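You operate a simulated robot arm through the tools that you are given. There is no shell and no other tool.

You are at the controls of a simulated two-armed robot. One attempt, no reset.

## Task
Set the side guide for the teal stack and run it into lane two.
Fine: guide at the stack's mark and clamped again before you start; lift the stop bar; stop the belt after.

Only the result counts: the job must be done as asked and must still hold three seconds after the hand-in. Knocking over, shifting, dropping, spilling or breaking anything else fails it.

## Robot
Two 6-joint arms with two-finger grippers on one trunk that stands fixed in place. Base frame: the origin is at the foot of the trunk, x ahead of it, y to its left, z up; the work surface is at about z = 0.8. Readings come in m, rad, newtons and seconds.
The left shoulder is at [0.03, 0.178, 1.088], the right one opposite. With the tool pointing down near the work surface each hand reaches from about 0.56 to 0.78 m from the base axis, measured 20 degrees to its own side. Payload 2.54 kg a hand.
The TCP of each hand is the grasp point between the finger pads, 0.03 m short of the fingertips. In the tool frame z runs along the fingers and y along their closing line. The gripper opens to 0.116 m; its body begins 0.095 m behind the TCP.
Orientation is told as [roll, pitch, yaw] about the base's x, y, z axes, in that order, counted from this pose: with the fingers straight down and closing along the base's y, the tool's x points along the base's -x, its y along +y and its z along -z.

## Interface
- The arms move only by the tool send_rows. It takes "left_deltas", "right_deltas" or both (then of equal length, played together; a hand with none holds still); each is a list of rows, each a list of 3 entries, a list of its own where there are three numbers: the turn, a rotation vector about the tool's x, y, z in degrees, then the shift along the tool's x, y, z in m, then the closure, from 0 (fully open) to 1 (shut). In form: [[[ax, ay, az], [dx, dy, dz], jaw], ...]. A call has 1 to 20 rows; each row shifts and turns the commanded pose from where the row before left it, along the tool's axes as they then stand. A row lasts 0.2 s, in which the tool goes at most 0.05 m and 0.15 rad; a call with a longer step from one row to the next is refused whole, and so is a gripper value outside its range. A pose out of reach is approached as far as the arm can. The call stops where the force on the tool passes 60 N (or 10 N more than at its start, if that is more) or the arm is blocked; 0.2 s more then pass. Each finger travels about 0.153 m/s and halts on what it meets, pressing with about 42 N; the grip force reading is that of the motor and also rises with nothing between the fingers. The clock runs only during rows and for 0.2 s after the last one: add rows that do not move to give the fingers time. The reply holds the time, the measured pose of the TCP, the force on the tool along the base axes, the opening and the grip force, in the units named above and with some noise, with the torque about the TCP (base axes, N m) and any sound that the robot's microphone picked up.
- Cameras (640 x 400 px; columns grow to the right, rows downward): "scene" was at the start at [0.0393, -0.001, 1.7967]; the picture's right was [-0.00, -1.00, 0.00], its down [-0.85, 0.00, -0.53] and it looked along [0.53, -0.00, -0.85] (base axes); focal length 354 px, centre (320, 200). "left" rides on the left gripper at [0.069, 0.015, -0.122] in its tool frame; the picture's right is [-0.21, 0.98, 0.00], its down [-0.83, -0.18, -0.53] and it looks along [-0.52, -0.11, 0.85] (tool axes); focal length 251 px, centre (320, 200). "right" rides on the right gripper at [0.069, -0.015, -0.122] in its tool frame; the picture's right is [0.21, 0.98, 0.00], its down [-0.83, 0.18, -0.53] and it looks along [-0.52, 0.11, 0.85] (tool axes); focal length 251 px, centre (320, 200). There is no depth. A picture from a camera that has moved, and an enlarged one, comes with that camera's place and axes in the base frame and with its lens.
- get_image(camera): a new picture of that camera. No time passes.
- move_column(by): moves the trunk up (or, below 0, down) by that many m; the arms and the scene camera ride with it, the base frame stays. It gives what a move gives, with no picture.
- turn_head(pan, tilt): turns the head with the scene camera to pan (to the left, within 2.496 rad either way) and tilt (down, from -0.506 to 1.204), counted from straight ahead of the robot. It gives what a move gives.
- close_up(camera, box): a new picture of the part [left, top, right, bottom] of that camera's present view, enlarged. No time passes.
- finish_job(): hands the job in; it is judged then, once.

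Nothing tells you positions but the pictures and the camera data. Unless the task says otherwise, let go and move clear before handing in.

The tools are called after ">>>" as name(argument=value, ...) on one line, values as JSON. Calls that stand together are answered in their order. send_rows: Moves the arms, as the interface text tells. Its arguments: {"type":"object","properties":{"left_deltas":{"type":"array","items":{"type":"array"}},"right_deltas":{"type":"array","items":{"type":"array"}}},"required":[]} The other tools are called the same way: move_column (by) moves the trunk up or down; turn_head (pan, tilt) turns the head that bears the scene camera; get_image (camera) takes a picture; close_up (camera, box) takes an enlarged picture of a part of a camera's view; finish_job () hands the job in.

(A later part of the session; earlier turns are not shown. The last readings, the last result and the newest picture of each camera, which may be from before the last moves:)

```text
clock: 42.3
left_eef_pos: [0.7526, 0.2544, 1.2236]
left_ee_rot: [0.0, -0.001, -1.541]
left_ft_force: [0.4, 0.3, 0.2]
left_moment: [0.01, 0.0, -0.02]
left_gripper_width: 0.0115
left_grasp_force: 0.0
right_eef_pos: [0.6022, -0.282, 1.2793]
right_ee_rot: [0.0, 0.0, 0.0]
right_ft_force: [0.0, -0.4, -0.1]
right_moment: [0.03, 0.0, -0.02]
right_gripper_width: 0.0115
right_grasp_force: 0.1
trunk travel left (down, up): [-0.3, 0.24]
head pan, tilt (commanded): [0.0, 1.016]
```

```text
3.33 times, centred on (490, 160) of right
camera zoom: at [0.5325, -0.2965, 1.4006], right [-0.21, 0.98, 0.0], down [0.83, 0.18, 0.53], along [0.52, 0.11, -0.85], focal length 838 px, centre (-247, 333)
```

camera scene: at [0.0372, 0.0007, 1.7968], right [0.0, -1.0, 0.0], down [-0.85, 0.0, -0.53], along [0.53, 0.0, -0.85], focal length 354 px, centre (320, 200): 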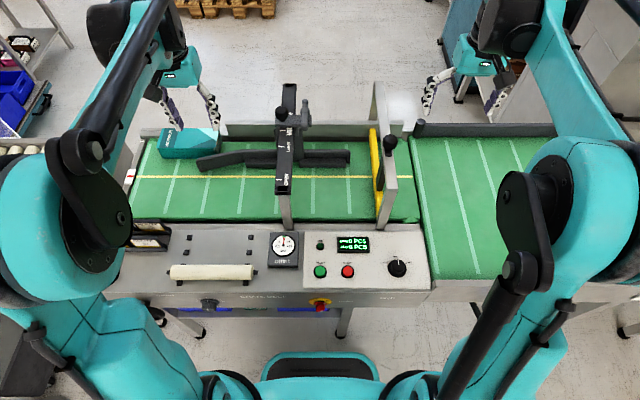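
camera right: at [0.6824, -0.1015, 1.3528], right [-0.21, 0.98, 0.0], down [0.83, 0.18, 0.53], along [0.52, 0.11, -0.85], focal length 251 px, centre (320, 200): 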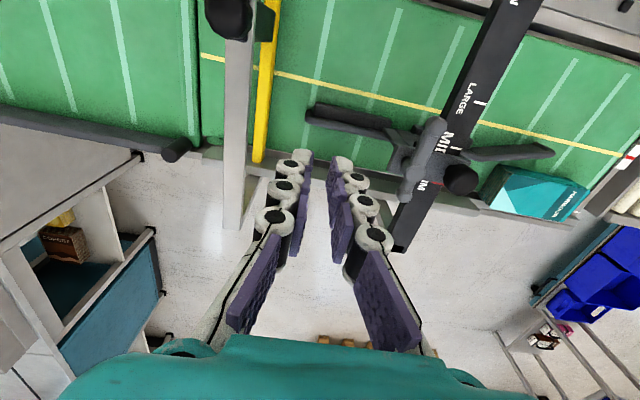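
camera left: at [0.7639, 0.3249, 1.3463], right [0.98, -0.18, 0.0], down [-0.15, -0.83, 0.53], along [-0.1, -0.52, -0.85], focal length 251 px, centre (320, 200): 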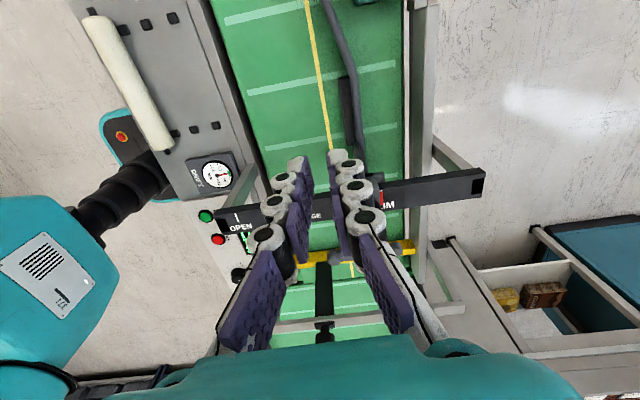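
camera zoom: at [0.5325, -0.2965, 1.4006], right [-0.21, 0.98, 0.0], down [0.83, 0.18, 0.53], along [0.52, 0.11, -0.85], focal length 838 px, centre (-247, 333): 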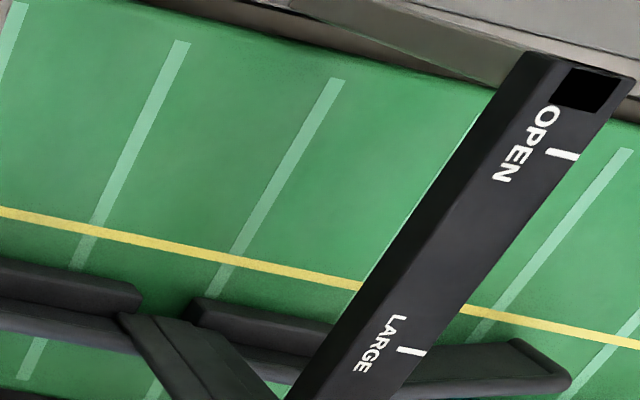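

From this side the white SLIM line shows right under the red pointer, so the guide is set and clamped. Now I'll study how the stop bar and its ball handle work.

>>> close_up(camera="left", box=[240, 220, 440, 350])

>>> get_image(camera="right")

>>> close_up(camera="right", box=[270, 60, 430, 300])

>>> close_up(camera="scene", box=[350, 80, 430, 240])

```text
3.08 times, centred on (340, 285) of left
camera zoom: at [0.7639, 0.3249, 1.3463], right [0.98, -0.18, 0.0], down [-0.15, -0.83, 0.53], along [-0.1, -0.52, -0.85], focal length 774 px, centre (258, -62)
```

zoom: 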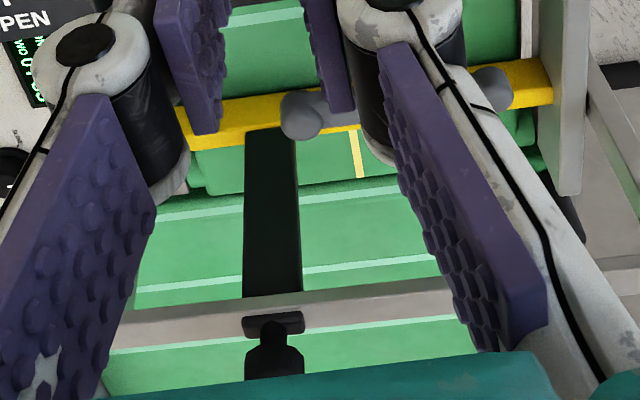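

```text
taken
camera right: at [0.5325, -0.2965, 1.4006], right [-0.21, 0.98, 0.0], down [0.83, 0.18, 0.53], along [0.52, 0.11, -0.85], focal length 251 px, centre (320, 200)
```

right: 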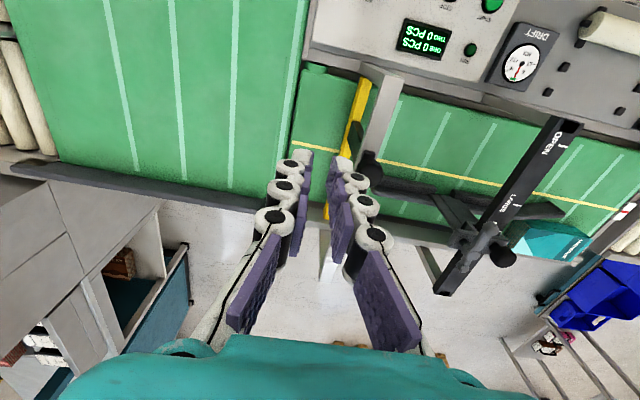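

```text
1.67 times, centred on (350, 180) of right
camera zoom: at [0.5325, -0.2965, 1.4006], right [-0.21, 0.98, 0.0], down [0.83, 0.18, 0.53], along [0.52, 0.11, -0.85], focal length 419 px, centre (270, 233)
```

zoom: 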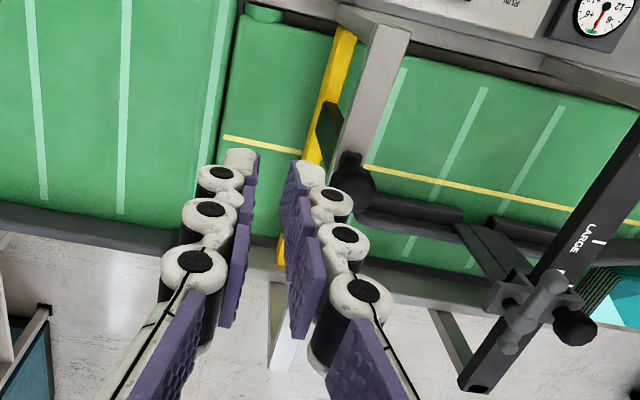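

```text
2.50 times, centred on (390, 160) of scene
camera zoom: at [0.0393, -0.0008, 1.7967], right [0.0, -1.0, 0.0], down [-0.85, 0.0, -0.53], along [0.53, 0.0, -0.85], focal length 886 px, centre (145, 300)
```

zoom: 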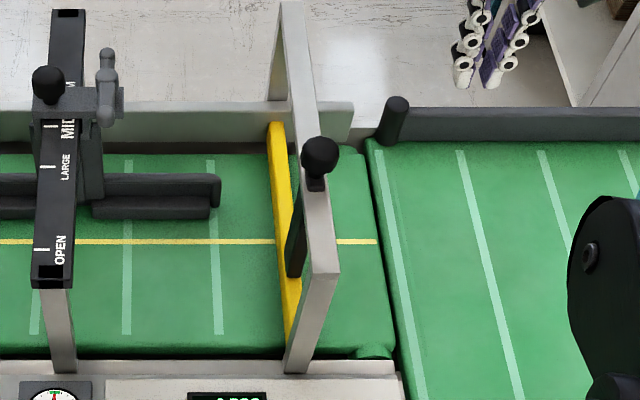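

The stop bar hangs on a vertical plate with the ball handle above the portal, which has its top at z≈1.022. I'll bring the right hand open above the ball and turn and withdraw the left hand.

>>> send_rows(left_deltas=[[[0, 0, -8], [0, 0, 0], 0.9], [[0, 0, -8], [0, 0, 0], 0.9], [[0, 0, -8], [0, 0, 0], 0.9], [[0, 0, -8], [0, 0, 0], 0.9], [[0, 0, -8], [0, 0, 0], 0.9], [[0, 0, -8], [0, 0, 0], 0.9], [[0, 0, -8], [0, 0, 0], 0.9], [[0, 0, -8], [0, 0, 0], 0.9], [[0, 0, -8], [0, 0, 0], 0.9], [[0, 0, -8], [0, 0, 0], 0.9], [[0, 0, -8], [0, 0, 0], 0.9], [[0, 0, 0], [0.04, 0, -0.005], 0.9], [[0, 0, 0], [0.04, 0, -0.005], 0.9], [[0, 0, 0], [0.04, 0, -0.005], 0.9], [[0, 0, 0], [0.04, 0, -0.005], 0.9], [[0, 0, 0], [0.04, 0, -0.005], 0.9]], right_deltas=[[[0, 0, 0], [-0.019, 0.024, 0.02], 0.25], [[0, 0, 0], [-0.019, 0.024, 0.02], 0.25], [[0, 0, 0], [-0.019, 0.024, 0.02], 0.25], [[0, 0, 0], [-0.018, 0.023, 0.02], 0.25], [[0, 0, 0], [0, 0, 0], 0.25], [[0, 0, 0], [0, 0, 0], 0.25], [[0, 0, 0], [0, 0, 0], 0.25], [[0, 0, 0], [0, 0, 0], 0.25], [[0, 0, 0], [0, 0, 0], 0.25], [[0, 0, 0], [0, 0, 0], 0.25], [[0, 0, 0], [0, 0, 0], 0.25], [[0, 0, 0], [0, 0, 0], 0.25], [[0, 0, 0], [0, 0, 0], 0.25], [[0, 0, 0], [0, 0, 0], 0.25], [[0, 0, 0], [0, 0, 0], 0.25], [[0, 0, 0], [0, 0, 0], 0.25]])

>>> get_image(camera="right")

>>> get_image(camera="scene")

>>> get_image(camera="left")

```text
clock: 45.7
left_eef_pos: [0.55, 0.2544, 1.2479]
left_ee_rot: [0.0, -0.002, -0.001]
left_ft_force: [-1.4, 0.2, 1.1]
left_moment: [0.0, -0.06, 0.0]
left_gripper_width: 0.0115
left_grasp_force: 0.0
right_eef_pos: [0.6761, -0.1887, 1.1999]
right_ee_rot: [0.0, 0.0, -0.002]
right_ft_force: [-0.5, -0.4, 0.0]
right_moment: [0.0, -0.03, 0.0]
right_gripper_width: 0.0871
right_grasp_force: 0.1
trunk travel left (down, up): [-0.3, 0.24]
head pan, tilt (commanded): [0.0, 1.016]
```

```text
taken
camera right: at [0.6067, -0.2019, 1.3221], right [-0.21, 0.98, 0.0], down [0.83, 0.18, 0.53], along [0.52, 0.11, -0.84], focal length 251 px, centre (320, 200)
```

right: 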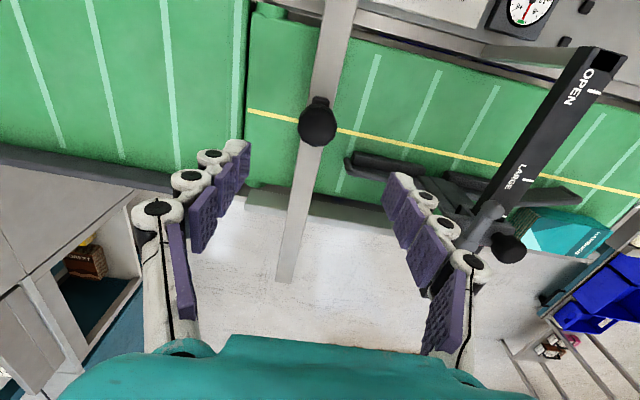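

```text
taken
camera scene: at [0.037, -0.001, 1.7968], right [0.0, -1.0, 0.0], down [-0.85, 0.0, -0.53], along [0.53, 0.0, -0.85], focal length 354 px, centre (320, 200)
```

scene: 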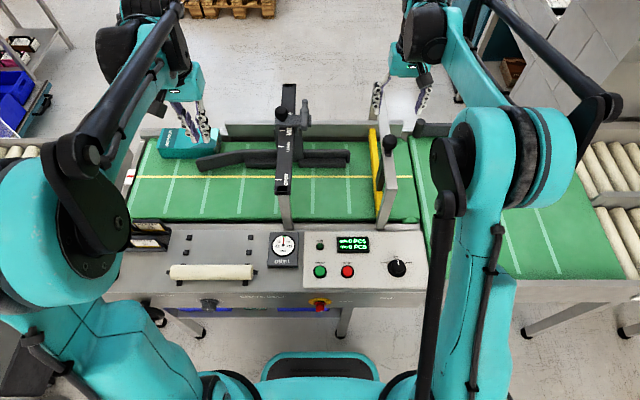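

```text
taken
camera left: at [0.4798, 0.2695, 1.3712], right [0.21, 0.98, 0.0], down [0.83, -0.18, 0.53], along [0.52, -0.11, -0.84], focal length 251 px, centre (320, 200)
```

left: 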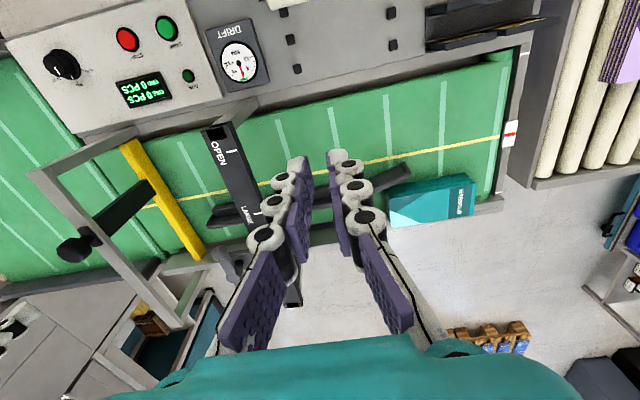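

The ball at about (0.675, -0.189) is right below the right hand. I'll descend to z≈1.071 and close on it.

>>> send_rows(right_deltas=[[[0, 0, 0], [0, 0, 0.045], 0.25], [[0, 0, 0], [0, 0, 0.045], 0.25], [[0, 0, 0], [0, 0, 0.025], 0.25], [[0, 0, 0], [0, 0, 0.014], 0.25], [[0, 0, 0], [0, 0, 0], 0.25], [[0, 0, 0], [0, 0, 0], 1.0], [[0, 0, 0], [0, 0, 0], 1.0], [[0, 0, 0], [0, 0, 0], 1.0]])

>>> get_image(camera="right")

>>> get_image(camera="left")

```text
clock: 47.5
left_eef_pos: [0.5524, 0.2541, 1.2477]
left_ee_rot: [0.001, 0.001, -0.001]
left_ft_force: [0.2, 0.6, -0.6]
left_moment: [0.01, 0.0, 0.01]
left_gripper_width: 0.0116
left_grasp_force: 0.1
right_eef_pos: [0.6758, -0.1909, 1.07]
right_ee_rot: [0.0, 0.0, 0.0]
right_ft_force: [2.5, -9.8, 6.0]
right_moment: [-0.3, -0.11, -0.23]
right_gripper_width: 0.0385
right_grasp_force: 44.9
trunk travel left (down, up): [-0.3, 0.24]
head pan, tilt (commanded): [0.0, 1.016]
```

```text
taken
camera right: at [0.6071, -0.2037, 1.1914], right [-0.21, 0.98, 0.0], down [0.83, 0.18, 0.53], along [0.52, 0.11, -0.85], focal length 251 px, centre (320, 200)
```

right: 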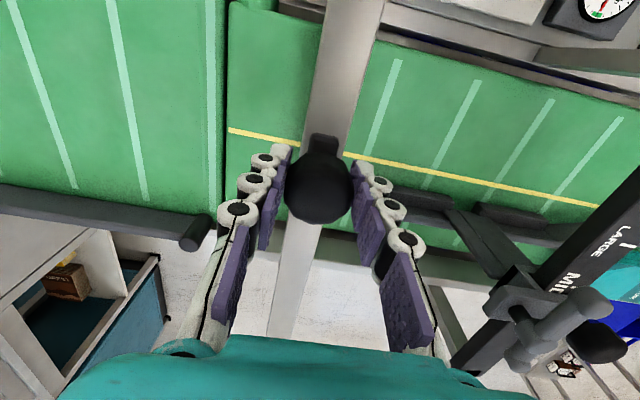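

```text
taken
camera left: at [0.4821, 0.2683, 1.3709], right [0.22, 0.98, 0.0], down [0.83, -0.18, 0.53], along [0.52, -0.11, -0.85], focal length 251 px, centre (320, 200)
```

left: 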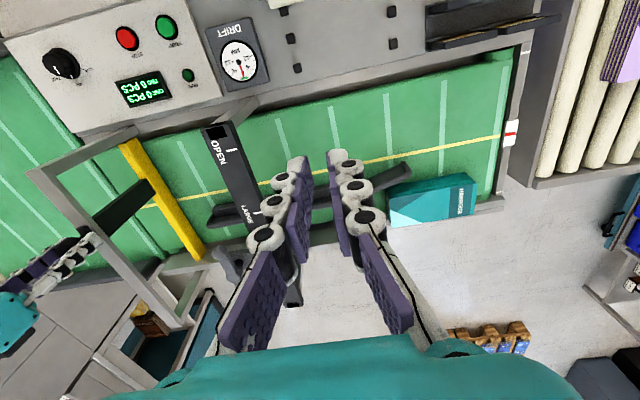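

The ball is gripped (0.0385 m wide). I'll lift slowly and watch the force and the yellow bar.

>>> send_rows(right_deltas=[[[0, 0, 0], [0, 0, -0.01], 1.0], [[0, 0, 0], [0, 0, -0.015], 1.0], [[0, 0, 0], [0, 0, -0.015], 1.0], [[0, 0, 0], [0, 0, -0.015], 1.0], [[0, 0, 0], [0, 0, 0], 1.0]])

>>> get_image(camera="left")

>>> get_image(camera="right")

```text
clock: 48.7
left_eef_pos: [0.5531, 0.2525, 1.2478]
left_ee_rot: [0.002, -0.001, 0.0]
left_ft_force: [-0.4, 0.5, -0.1]
left_moment: [-0.01, 0.0, 0.03]
left_gripper_width: 0.0117
left_grasp_force: 0.0
right_eef_pos: [0.6768, -0.1889, 1.1241]
right_ee_rot: [0.002, 0.001, -0.002]
right_ft_force: [0.2, -17.1, -5.9]
right_moment: [-0.35, 0.48, -0.09]
right_gripper_width: 0.0384
right_grasp_force: 44.9
trunk travel left (down, up): [-0.3, 0.24]
head pan, tilt (commanded): [0.0, 1.016]
```

```text
taken
camera left: at [0.4827, 0.267, 1.3709], right [0.22, 0.98, 0.0], down [0.83, -0.18, 0.53], along [0.52, -0.11, -0.85], focal length 251 px, centre (320, 200)
```

left: 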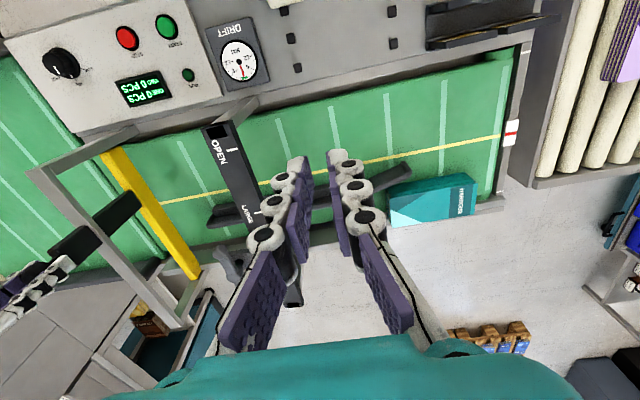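

```text
taken
camera right: at [0.6072, -0.2039, 1.2457], right [-0.21, 0.98, 0.0], down [0.83, 0.18, 0.53], along [0.52, 0.12, -0.85], focal length 251 px, centre (320, 200)
```

right: 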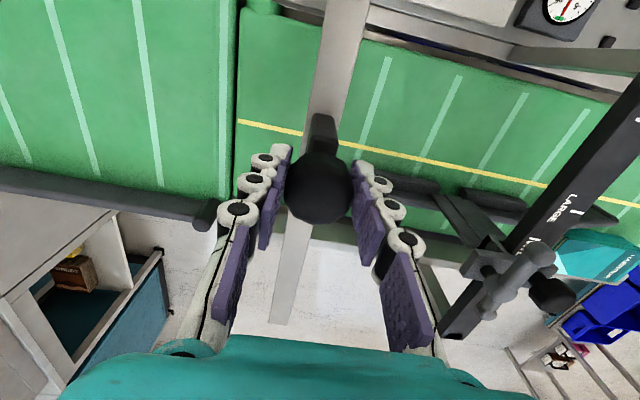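

The yellow bar rises with the ball, 0.054 m so far. I'll go on lifting and take out some of the side load.

>>> send_rows(right_deltas=[[[0, 0, 0], [0, -0.003, -0.01], 1.0], [[0, 0, 0], [0, 0, -0.015], 1.0], [[0, 0, 0], [0, 0, -0.015], 1.0], [[0, 0, 0], [0, 0, -0.015], 1.0], [[0, 0, 0], [0, 0, 0], 1.0]])

>>> get_image(camera="left")

>>> get_image(camera="right")

```text
clock: 49.9
left_eef_pos: [0.5531, 0.2527, 1.2481]
left_ee_rot: [0.001, -0.001, 0.0]
left_ft_force: [-0.2, -1.1, -0.5]
left_moment: [-0.04, 0.02, 0.0]
left_gripper_width: 0.0115
left_grasp_force: 0.0
right_eef_pos: [0.6765, -0.1914, 1.1797]
right_ee_rot: [0.002, 0.001, 0.0]
right_ft_force: [-1.8, -4.2, -3.7]
right_moment: [0.26, 0.26, 0.12]
right_gripper_width: 0.0384
right_grasp_force: 45.4
trunk travel left (down, up): [-0.3, 0.24]
head pan, tilt (commanded): [0.0, 1.016]
```

```text
taken
camera left: at [0.4824, 0.2693, 1.3706], right [0.21, 0.98, 0.0], down [0.83, -0.18, 0.53], along [0.52, -0.11, -0.85], focal length 251 px, centre (320, 200)
```

left: 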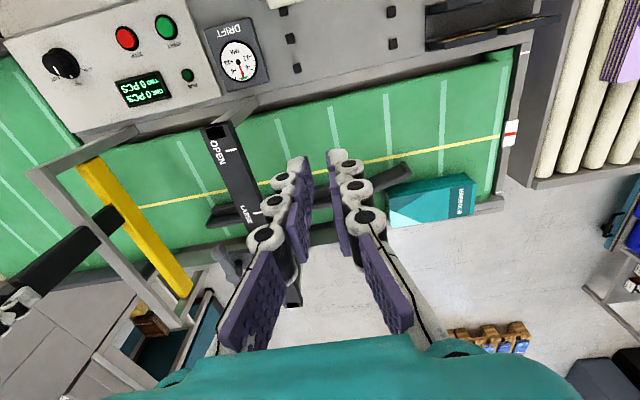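

```text
taken
camera right: at [0.6072, -0.2041, 1.3019], right [-0.22, 0.98, 0.0], down [0.83, 0.18, 0.53], along [0.52, 0.12, -0.85], focal length 251 px, centre (320, 200)
```

right: 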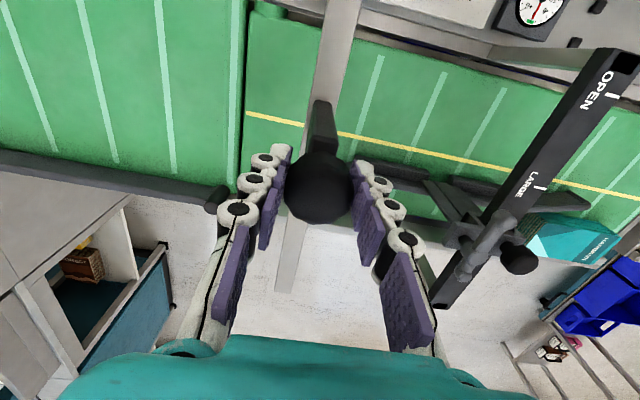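

The bar is 0.11 m up with little load. I'll lift a little more to find the top stop or catch.

>>> send_rows(right_deltas=[[[0, 0, 0], [0, 0, -0.01], 1.0], [[0, 0, 0], [0, 0, -0.01], 1.0], [[0, 0, 0], [0, 0, -0.01], 1.0], [[0, 0, 0], [0, 0, 0], 1.0]])

>>> get_image(camera="left")

```text
clock: 50.9
left_eef_pos: [0.552, 0.2543, 1.248]
left_ee_rot: [-0.002, 0.001, -0.001]
left_ft_force: [0.9, 0.1, 0.2]
left_moment: [0.0, 0.0, 0.0]
left_gripper_width: 0.0114
left_grasp_force: 0.0
right_eef_pos: [0.6769, -0.1896, 1.2108]
right_ee_rot: [0.001, 0.0, -0.001]
right_ft_force: [-3.3, -0.6, -3.7]
right_moment: [0.13, 0.0, 0.15]
right_gripper_width: 0.0385
right_grasp_force: 44.8
trunk travel left (down, up): [-0.3, 0.24]
head pan, tilt (commanded): [0.0, 1.016]
```

```text
taken
camera left: at [0.482, 0.2697, 1.3706], right [0.21, 0.98, 0.0], down [0.83, -0.18, 0.53], along [0.52, -0.11, -0.85], focal length 251 px, centre (320, 200)
```

left: 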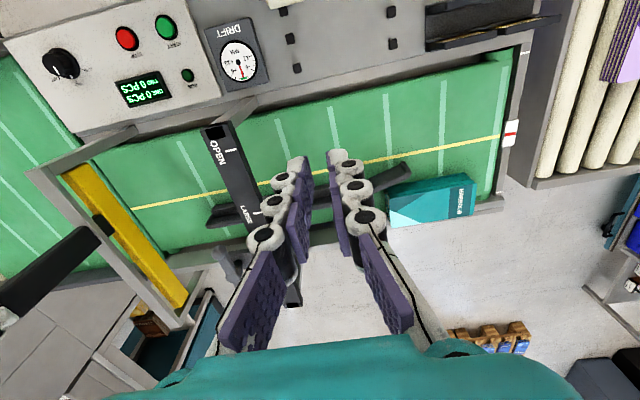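

>>> send_rows(right_deltas=[[[0, 0, 0], [0, 0, -0.005], 1.0], [[0, 0, 0], [0, 0, -0.005], 1.0], [[0, 0, 0], [0, 0, -0.005], 1.0], [[0, 0, 0], [0, 0, 0], 1.0]])

>>> close_up(camera="left", box=[0, 130, 220, 330])

>>> close_up(camera="scene", box=[330, 80, 450, 240])

```text
clock: 51.9
left_eef_pos: [0.5531, 0.2546, 1.247]
left_ee_rot: [0.002, 0.001, 0.001]
left_ft_force: [0.1, 0.3, 0.3]
left_moment: [-0.01, -0.01, 0.02]
left_gripper_width: 0.0113
left_grasp_force: 0.1
right_eef_pos: [0.6791, -0.19, 1.2243]
right_ee_rot: [-0.001, 0.003, -0.001]
right_ft_force: [-12.0, 4.2, -38.5]
right_moment: [0.05, 0.26, 0.03]
right_gripper_width: 0.0388
right_grasp_force: 45.4
trunk travel left (down, up): [-0.3, 0.24]
head pan, tilt (commanded): [0.0, 1.016]
```

```text
2.00 times, centred on (110, 230) of left
camera zoom: at [0.4838, 0.2697, 1.3696], right [0.21, 0.98, 0.0], down [0.83, -0.18, 0.53], along [0.52, -0.11, -0.85], focal length 503 px, centre (740, 140)
```

zoom: 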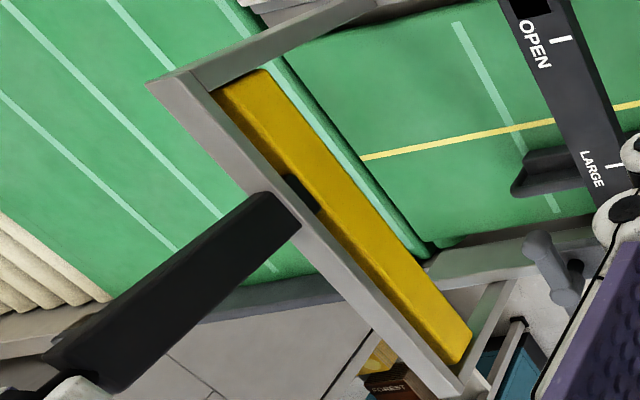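

```text
2.50 times, centred on (390, 160) of scene
camera zoom: at [0.0417, -0.0011, 1.7964], right [0.0, -1.0, 0.0], down [-0.85, 0.0, -0.53], along [0.53, 0.0, -0.85], focal length 886 px, centre (145, 300)
```

zoom: 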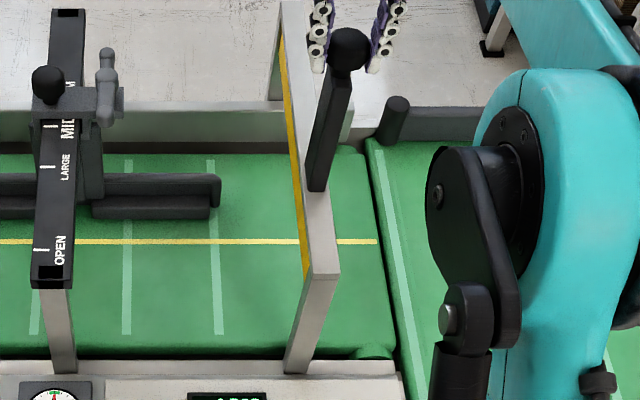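

The bar has reached its top stop, about 0.152 m up. I'll ease down a few millimetres and read the force to learn whether it holds itself.

>>> send_rows(right_deltas=[[[0, 0, 0], [0, 0, 0.004], 1.0], [[0, 0, 0], [0, 0, 0], 1.0], [[0, 0, 0], [0, 0, 0], 1.0]])

>>> send_rows(right_deltas=[[[0, 0, 0], [0, 0, 0.004], 1.0], [[0, 0, 0], [0, 0, 0], 1.0], [[0, 0, 0], [0, 0, 0], 1.0]])

```text
clock: 52.7
left_eef_pos: [0.5531, 0.254, 1.248]
left_ee_rot: [0.001, 0.0, 0.001]
left_ft_force: [-0.4, 0.2, 0.4]
left_moment: [-0.01, -0.01, -0.01]
left_gripper_width: 0.0117
left_grasp_force: 0.1
right_eef_pos: [0.6783, -0.1893, 1.2218]
right_ee_rot: [0.001, 0.0, 0.001]
right_ft_force: [6.1, 2.7, 2.2]
right_moment: [-0.02, -1.4, -0.02]
right_gripper_width: 0.0384
right_grasp_force: 45.0
trunk travel left (down, up): [-0.3, 0.24]
head pan, tilt (commanded): [0.0, 1.016]
```

```text
clock: 53.5
left_eef_pos: [0.5533, 0.2543, 1.2465]
left_ee_rot: [0.0, 0.002, 0.001]
left_ft_force: [-0.7, 1.8, 0.2]
left_moment: [0.03, 0.01, 0.0]
left_gripper_width: 0.0116
left_grasp_force: 0.1
right_eef_pos: [0.6783, -0.1901, 1.2167]
right_ee_rot: [0.001, -0.001, 0.0]
right_ft_force: [9.4, 2.6, 0.5]
right_moment: [-0.05, -1.07, -0.05]
right_gripper_width: 0.0386
right_grasp_force: 45.0
trunk travel left (down, up): [-0.3, 0.24]
head pan, tilt (commanded): [0.0, 1.016]
```

The load reverses sign when lowering, so friction seems to hold the bar. I'll go back near the top and open the fingers just a little around the ball to test that.

>>> send_rows(right_deltas=[[[0, 0, 0], [0, 0, -0.005], 1.0], [[0, 0, 0], [0, 0, 0], 1.0], [[0, 0, 0], [0, 0, 0], 0.55], [[0, 0, 0], [0, 0, 0], 0.55], [[0, 0, 0], [0, 0, 0], 0.55], [[0, 0, 0], [0, 0, 0], 0.55]])

>>> get_image(camera="right")

>>> close_up(camera="scene", box=[330, 80, 450, 240])

```text
clock: 54.9
left_eef_pos: [0.5532, 0.2542, 1.247]
left_ee_rot: [0.001, 0.0, 0.0]
left_ft_force: [0.9, -0.5, 0.0]
left_moment: [-0.02, 0.01, -0.02]
left_gripper_width: 0.0114
left_grasp_force: 0.0
right_eef_pos: [0.6768, -0.1913, 1.2221]
right_ee_rot: [0.001, 0.001, 0.0]
right_ft_force: [0.6, 0.0, 0.3]
right_moment: [-0.02, 0.05, -0.01]
right_gripper_width: 0.0523
right_grasp_force: 0.1
trunk travel left (down, up): [-0.3, 0.24]
head pan, tilt (commanded): [0.0, 1.016]
```

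```text
taken
camera right: at [0.6078, -0.2039, 1.3438], right [-0.21, 0.98, 0.0], down [0.83, 0.18, 0.53], along [0.52, 0.11, -0.85], focal length 251 px, centre (320, 200)
```

right: 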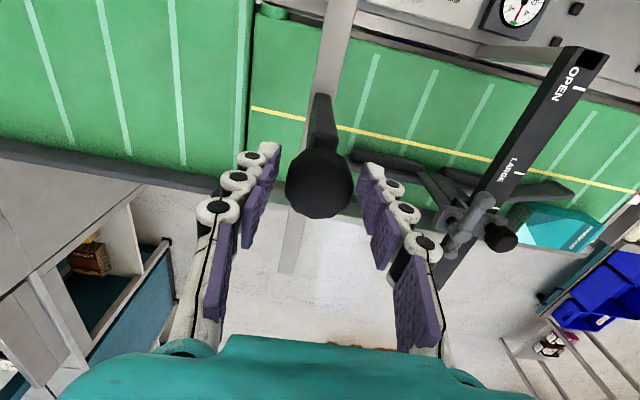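

```text
2.50 times, centred on (390, 160) of scene
camera zoom: at [0.0397, -0.0008, 1.7967], right [0.0, -1.0, 0.0], down [-0.85, 0.0, -0.53], along [0.53, 0.0, -0.85], focal length 886 px, centre (145, 300)
```

zoom: 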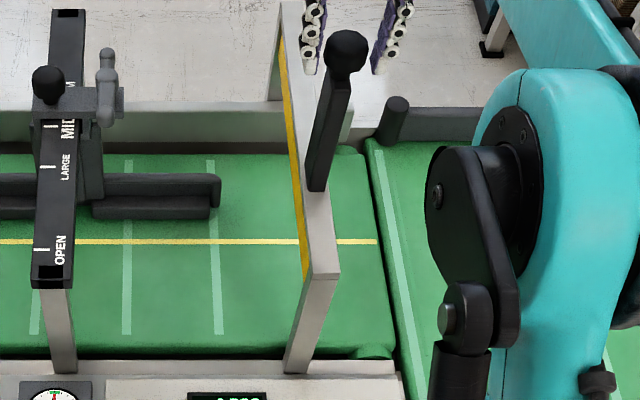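

The bar stays up by itself. I'll lift the right hand clear of the ball and draw it back.

>>> send_rows(right_deltas=[[[0, 0, 0], [0, 0, 0], 0.3], [[0, 0, 0], [0, 0, 0], 0.3], [[0, 0, 0], [0, 0, -0.03], 0.3], [[0, 0, 0], [0, 0, -0.04], 0.3], [[0, 0, 0], [0, 0, -0.04], 0.3], [[0, 0, 0], [0.03, -0.03, 0], 0.3], [[0, 0, 0], [0.03, -0.03, 0], 0.3], [[0, 0, 0], [0.03, -0.03, 0], 0.3], [[0, 0, 0], [0.03, -0.03, 0], 0.3]])

>>> get_image(camera="scene")

>>> get_image(camera="right")

```text
clock: 56.9
left_eef_pos: [0.5508, 0.254, 1.2481]
left_ee_rot: [0.0, -0.004, 0.001]
left_ft_force: [-0.3, -0.2, 0.4]
left_moment: [0.04, -0.05, -0.01]
left_gripper_width: 0.0116
left_grasp_force: 0.0
right_eef_pos: [0.5534, -0.3116, 1.3328]
right_ee_rot: [0.001, -0.002, 0.0]
right_ft_force: [-0.1, 0.3, -0.3]
right_moment: [-0.01, -0.05, -0.01]
right_gripper_width: 0.0809
right_grasp_force: 0.1
trunk travel left (down, up): [-0.3, 0.24]
head pan, tilt (commanded): [0.0, 1.016]
```

```text
taken
camera scene: at [0.037, -0.0021, 1.7968], right [0.0, -1.0, 0.0], down [-0.85, 0.0, -0.53], along [0.53, 0.0, -0.85], focal length 354 px, centre (320, 200)
```

scene: 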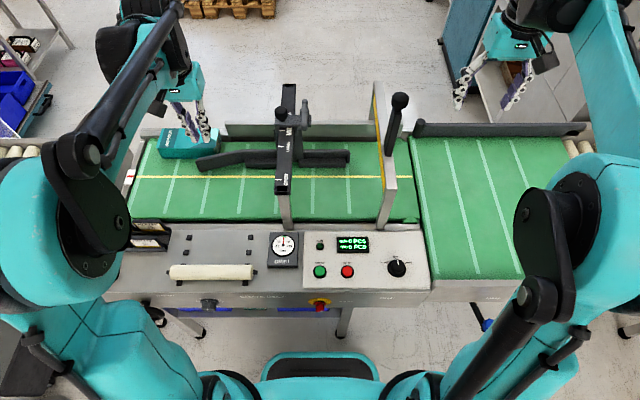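

```text
taken
camera right: at [0.4843, -0.3256, 1.4545], right [-0.21, 0.98, 0.0], down [0.83, 0.18, 0.54], along [0.52, 0.12, -0.84], focal length 251 px, centre (320, 200)
```

right: 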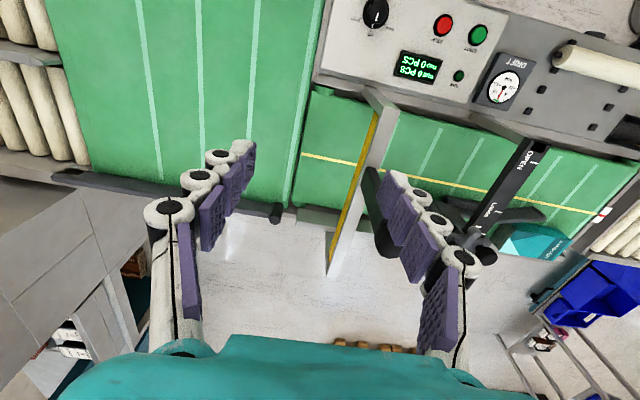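

The stop bar holds, the guide is clamped at SLIM, and the lever ball sits under TWO. START is at about (0.401, 0.003, 0.815) and STOP at (0.401, -0.078, 0.815). Both are close in, so I'll raise the trunk to give the left arm room to reach down there.

>>> move_column(by=0.22)

>>> get_image(camera="scene")

>>> get_image(camera="right")

```text
clock: 59.2
left_eef_pos: [0.5519, 0.2542, 1.4676]
left_ee_rot: [0.0, 0.0, 0.0]
left_ft_force: [-1.0, -0.4, -0.3]
left_moment: [0.03, 0.01, 0.0]
left_gripper_width: 0.0116
left_grasp_force: 0.0
right_eef_pos: [0.5571, -0.3113, 1.5519]
right_ee_rot: [0.001, 0.002, -0.001]
right_ft_force: [0.2, -0.2, 0.3]
right_moment: [0.02, 0.03, 0.01]
right_gripper_width: 0.0812
right_grasp_force: 0.0
trunk travel left (down, up): [-0.52, 0.02]
head pan, tilt (commanded): [0.0, 1.016]
```

```text
taken
camera scene: at [0.0395, -0.0008, 2.0166], right [0.0, -1.0, 0.0], down [-0.85, 0.0, -0.53], along [0.53, 0.0, -0.85], focal length 354 px, centre (320, 200)
```

scene: 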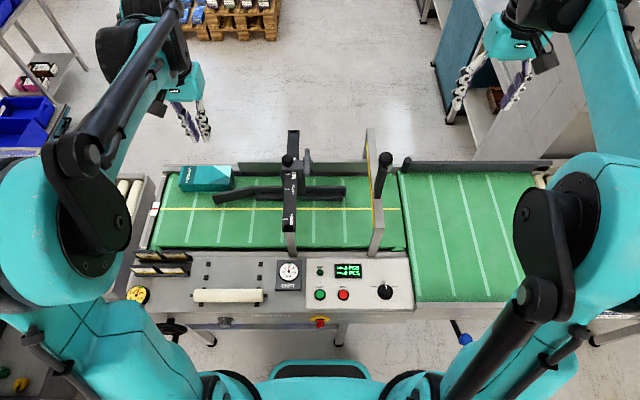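

```text
taken
camera right: at [0.4867, -0.3244, 1.674], right [-0.21, 0.98, 0.0], down [0.83, 0.18, 0.53], along [0.52, 0.11, -0.85], focal length 251 px, centre (320, 200)
```

right: 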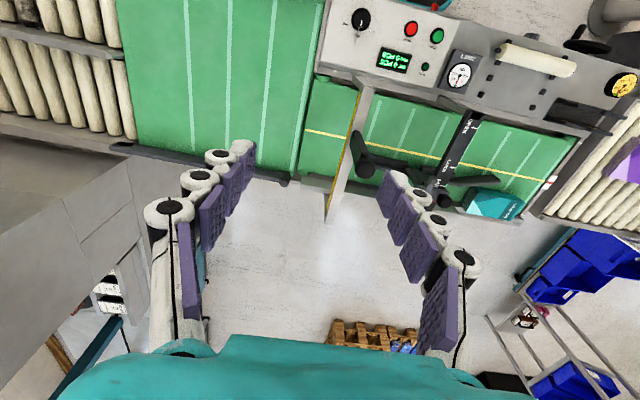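

>>> close_up(camera="right", box=[0, 0, 330, 210])

>>> close_up(camera="scene", box=[340, 270, 520, 360])

>>> close_up(camera="scene", box=[150, 130, 350, 260])

>>> close_up(camera="scene", box=[270, 245, 430, 335])

```text
1.90 times, centred on (165, 105) of right
camera zoom: at [0.4867, -0.3244, 1.674], right [-0.21, 0.98, 0.0], down [0.83, 0.18, 0.53], along [0.52, 0.11, -0.85], focal length 479 px, centre (615, 381)
```

zoom: 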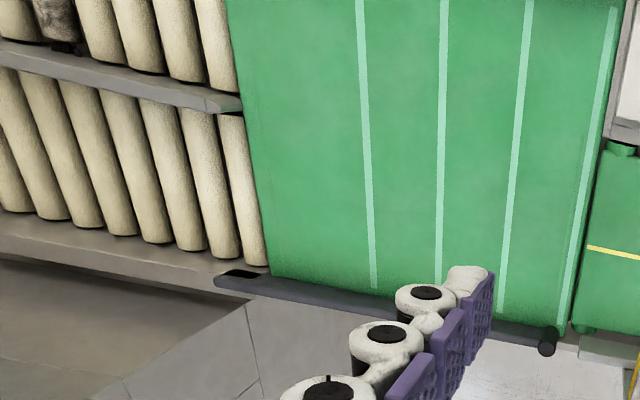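

```text
3.56 times, centred on (430, 315) of scene
camera zoom: at [0.0395, -0.0008, 2.0166], right [0.0, -1.0, 0.0], down [-0.85, 0.0, -0.53], along [0.53, 0.0, -0.85], focal length 1259 px, centre (-71, -209)
```

zoom: 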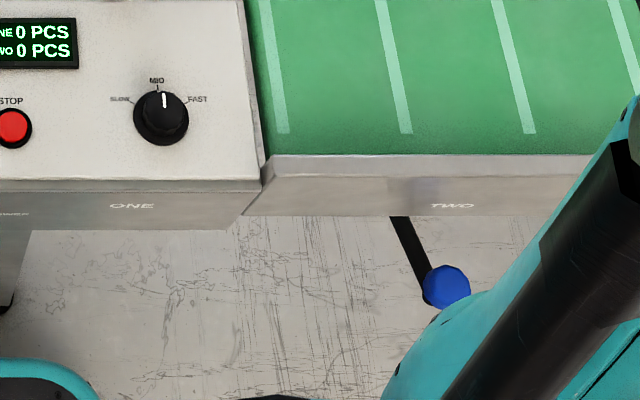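

```text
3.08 times, centred on (250, 195) of scene
camera zoom: at [0.0395, -0.0008, 2.0166], right [0.0, -1.0, 0.0], down [-0.85, 0.0, -0.53], along [0.53, 0.0, -0.85], focal length 1090 px, centre (535, 215)
```

zoom: 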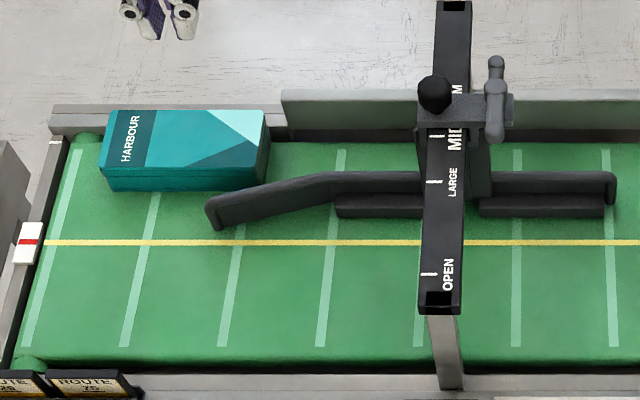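

```text
4.00 times, centred on (350, 290) of scene
camera zoom: at [0.0395, -0.0008, 2.0166], right [0.0, -1.0, 0.0], down [-0.85, 0.0, -0.53], along [0.53, 0.0, -0.85], focal length 1417 px, centre (200, -160)
```

zoom: 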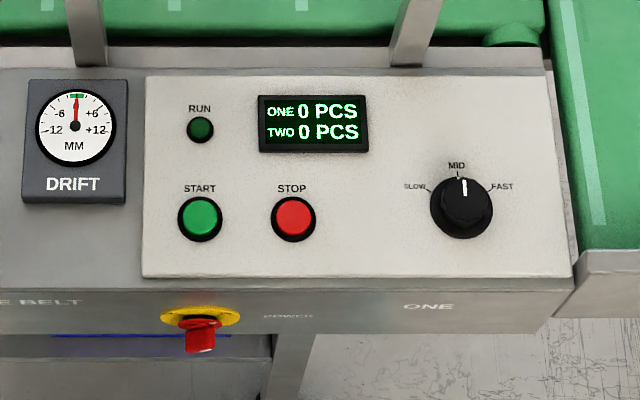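

The diverter lies along the far edge and the lever is at TWO. Before starting I want to be sure the stack's far edge clears the end of the fence, so I'll look closely there.

>>> get_image(camera="left")

>>> close_up(camera="left", box=[290, 130, 450, 230])

>>> close_up(camera="right", box=[430, 160, 550, 230])

>>> close_up(camera="scene", box=[200, 145, 280, 195])

```text
taken
camera left: at [0.4823, 0.2699, 1.5903], right [0.21, 0.98, 0.0], down [0.83, -0.18, 0.53], along [0.52, -0.11, -0.85], focal length 251 px, centre (320, 200)
```

left: 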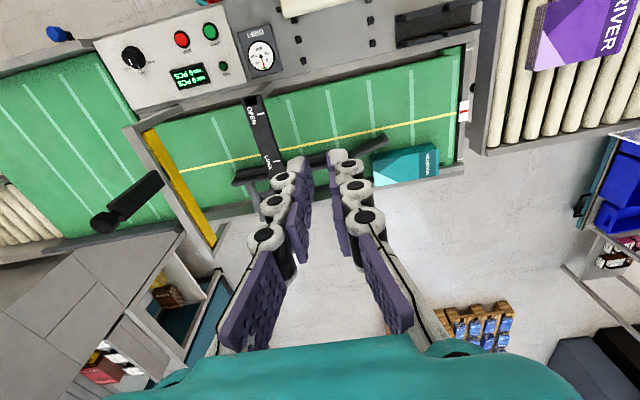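

```text
4.00 times, centred on (370, 180) of left
camera zoom: at [0.4823, 0.2699, 1.5903], right [0.21, 0.98, 0.0], down [0.83, -0.18, 0.53], along [0.52, -0.11, -0.85], focal length 1006 px, centre (120, 280)
```

zoom: 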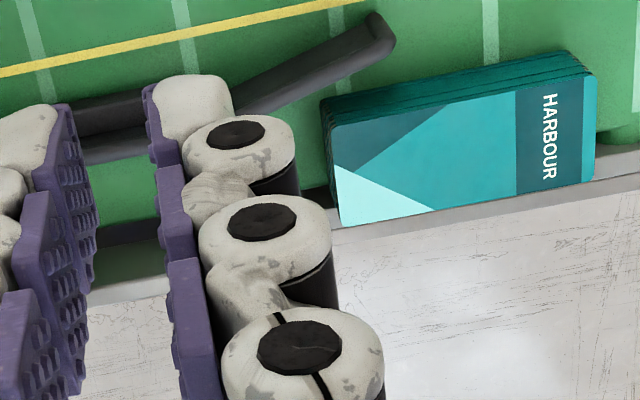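

```text
5.33 times, centred on (490, 195) of right
camera zoom: at [0.4867, -0.3244, 1.674], right [-0.21, 0.98, 0.0], down [0.83, 0.18, 0.53], along [0.52, 0.11, -0.85], focal length 1341 px, centre (-587, 227)
```

zoom: 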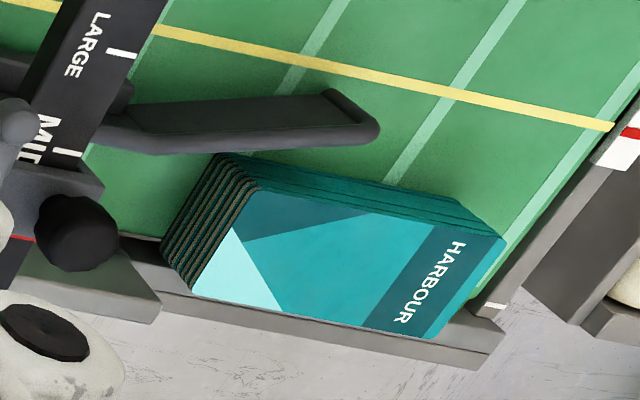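

```text
8.00 times, centred on (240, 170) of scene
camera zoom: at [0.0395, -0.0008, 2.0166], right [0.0, -1.0, 0.0], down [-0.85, 0.0, -0.53], along [0.53, 0.0, -0.85], focal length 2834 px, centre (960, 440)
```

zoom: 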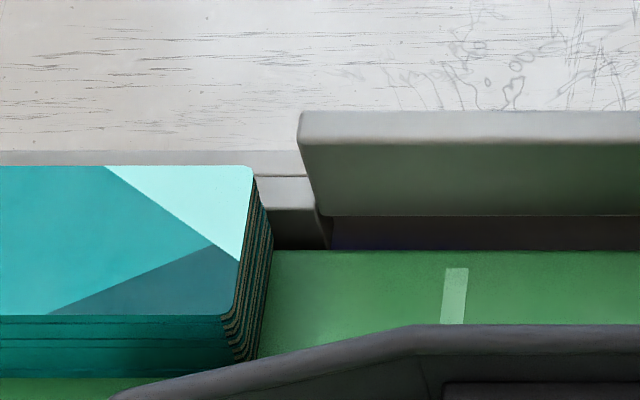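

The stack's far edge and the fence face both come out near x≈0.932, too close to call from here. I'll bring the left camera nearly above that corner to settle it.

>>> send_rows(left_deltas=[[[0, 0, 0], [-0.027, 0.018, 0.034], 0.9], [[0, 0, 0], [-0.027, 0.018, 0.034], 0.9], [[0, 0, 0], [-0.027, 0.018, 0.034], 0.9], [[0, 0, 0], [-0.027, 0.018, 0.034], 0.9], [[0, 0, 0], [-0.027, 0.018, 0.034], 0.9], [[0, 0, 0], [-0.027, 0.018, 0.034], 0.9], [[0, 0, 0], [-0.027, 0.018, 0.034], 0.9], [[0, 0, 8], [0, 0, 0], 0.9], [[0, 0, 8], [0, 0, 0], 0.9], [[0, 0, 8], [0, 0, 0], 0.9], [[0, 0, 8], [0, 0, 0], 0.9], [[0, 0, 8], [0, 0, 0], 0.9], [[0, 0, 8], [0, 0, 0], 0.9], [[0, 0, 8], [0, 0, 0], 0.9], [[0, 0, 8], [0, 0, 0], 0.9], [[0, 0, 8], [0, 0, 0], 0.9], [[0, 0, 8], [0, 0, 0], 0.9], [[0, 0, 8], [0, 0, 0], 0.9]])

>>> get_image(camera="left")

```text
clock: 63.0
left_eef_pos: [0.7418, 0.3799, 1.2292]
left_ee_rot: [0.0, -0.002, -1.536]
left_ft_force: [0.7, -0.3, -0.5]
left_moment: [0.01, 0.0, 0.03]
left_gripper_width: 0.0114
left_grasp_force: 0.0
right_eef_pos: [0.5556, -0.3098, 1.5524]
right_ee_rot: [0.0, -0.001, -0.001]
right_ft_force: [-0.3, -0.9, -0.3]
right_moment: [0.03, 0.0, -0.02]
right_gripper_width: 0.0812
right_grasp_force: 0.0
trunk travel left (down, up): [-0.52, 0.02]
head pan, tilt (commanded): [0.0, 1.016]
```

```text
taken
camera left: at [0.7535, 0.45, 1.3524], right [0.98, -0.18, 0.0], down [-0.15, -0.83, 0.53], along [-0.1, -0.52, -0.85], focal length 251 px, centre (320, 200)
```

left: 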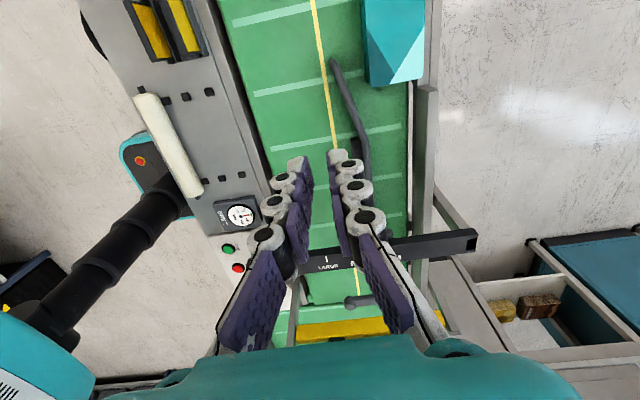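

>>> close_up(camera="left", box=[360, 40, 460, 140])

>>> close_up(camera="left", box=[400, 65, 450, 105])

```text
4.00 times, centred on (410, 90) of left
camera zoom: at [0.7535, 0.45, 1.3524], right [0.98, -0.18, 0.0], down [-0.15, -0.83, 0.53], along [-0.1, -0.52, -0.85], focal length 1006 px, centre (-40, 640)
```

zoom: 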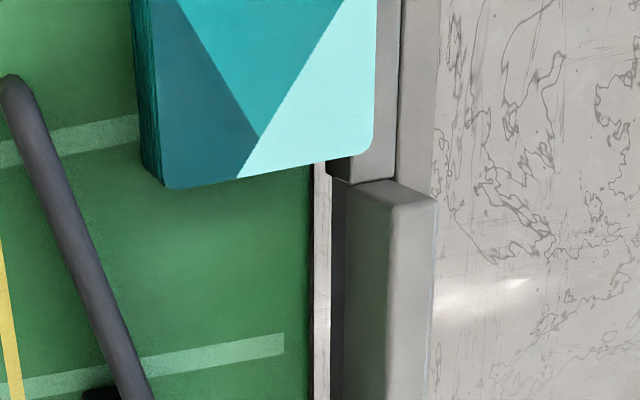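

```text
10.00 times, centred on (425, 85) of left
camera zoom: at [0.7535, 0.45, 1.3524], right [0.98, -0.18, 0.0], down [-0.15, -0.83, 0.53], along [-0.1, -0.52, -0.85], focal length 2514 px, centre (-730, 1350)
```

zoom: 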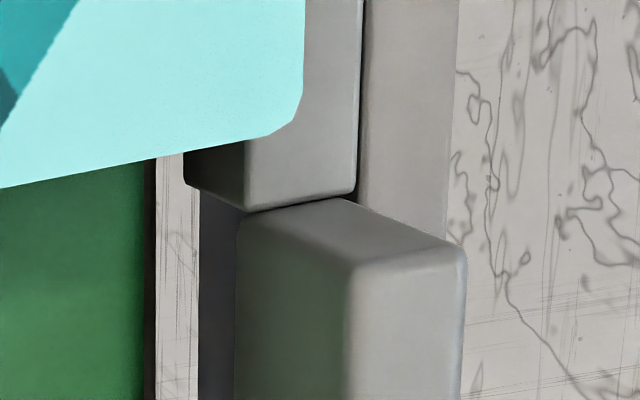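

The stack's far edge (x≈0.931) is a few millimetres inside the fence face (x≈0.934), so the path is clear. Now I'll turn the left hand back and bring it over the START button.

>>> send_rows(left_deltas=[[[0, 0, -8], [0, 0, 0], 1], [[0, 0, -8], [0, 0, 0], 1], [[0, 0, -8], [0, 0, 0], 1], [[0, 0, -8], [0, 0, 0], 1], [[0, 0, -8], [0, 0, 0], 1], [[0, 0, -8], [0, 0, 0], 1], [[0, 0, -8], [0, 0, 0], 1], [[0, 0, -8], [0, 0, 0], 1], [[0, 0, -8], [0, 0, 0], 1], [[0, 0, -8], [0, 0, 0], 1], [[0, 0, -8], [0, 0, 0], 1]])

>>> send_rows(left_deltas=[[[0, 0, 0], [0.03, -0.0377, 0], 1], [[0, 0, 0], [0.03, -0.0377, 0], 1], [[0, 0, 0], [0.03, -0.0377, 0], 1], [[0, 0, 0], [0.03, -0.0377, 0], 1], [[0, 0, 0], [0.03, -0.0377, 0], 1], [[0, 0, 0], [0.03, -0.0377, 0], 1], [[0, 0, 0], [0.03, -0.0377, 0], 1], [[0, 0, 0], [0.03, -0.0377, 0], 1], [[0, 0, 0], [0.03, -0.0377, 0], 1], [[0, 0, 0], [0.03, -0.0377, 0], 1]])

>>> get_image(camera="left")

>>> get_image(camera="scene")

```text
clock: 65.4
left_eef_pos: [0.7414, 0.3793, 1.2291]
left_ee_rot: [0.0, -0.001, 0.001]
left_ft_force: [-0.6, 0.5, 0.4]
left_moment: [0.0, 0.02, -0.03]
left_gripper_width: 0.0
left_grasp_force: 28.4
right_eef_pos: [0.556, -0.3111, 1.5525]
right_ee_rot: [0.0, 0.0, -0.001]
right_ft_force: [-0.9, 0.1, 0.0]
right_moment: [0.01, 0.0, -0.03]
right_gripper_width: 0.0814
right_grasp_force: 0.0
trunk travel left (down, up): [-0.52, 0.02]
head pan, tilt (commanded): [0.0, 1.016]
```

```text
clock: 67.6
left_eef_pos: [0.4394, 0.0024, 1.2285]
left_ee_rot: [0.001, -0.002, 0.001]
left_ft_force: [0.3, -0.5, 0.6]
left_moment: [0.04, -0.02, 0.0]
left_gripper_width: 0.0
left_grasp_force: 28.7
right_eef_pos: [0.5544, -0.3116, 1.5537]
right_ee_rot: [0.003, 0.001, 0.001]
right_ft_force: [0.3, -0.3, 0.3]
right_moment: [0.01, -0.04, 0.0]
right_gripper_width: 0.0814
right_grasp_force: 0.0
trunk travel left (down, up): [-0.52, 0.02]
head pan, tilt (commanded): [0.0, 1.016]
```

```text
taken
camera left: at [0.369, 0.0178, 1.3527], right [0.21, 0.98, 0.0], down [0.83, -0.18, 0.53], along [0.52, -0.11, -0.85], focal length 251 px, centre (320, 200)
```

left: 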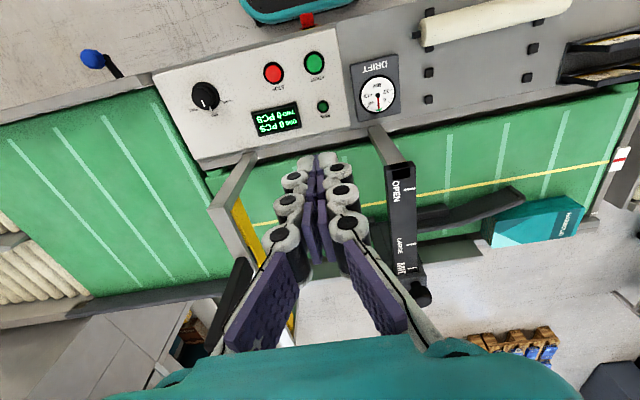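

```text
taken
camera scene: at [0.0374, -0.0032, 2.0168], right [0.0, -1.0, 0.0], down [-0.85, 0.0, -0.53], along [0.53, 0.0, -0.85], focal length 354 px, centre (320, 200)
```

scene: 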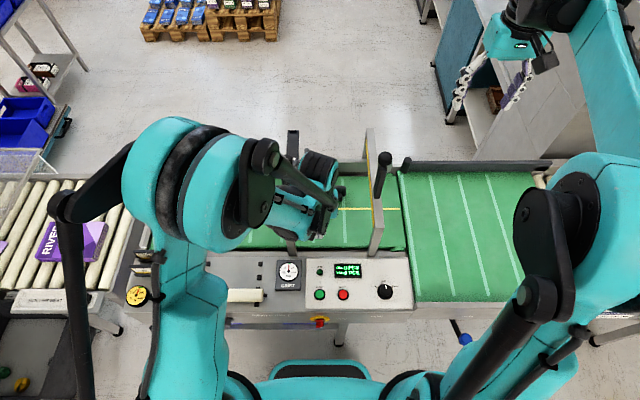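

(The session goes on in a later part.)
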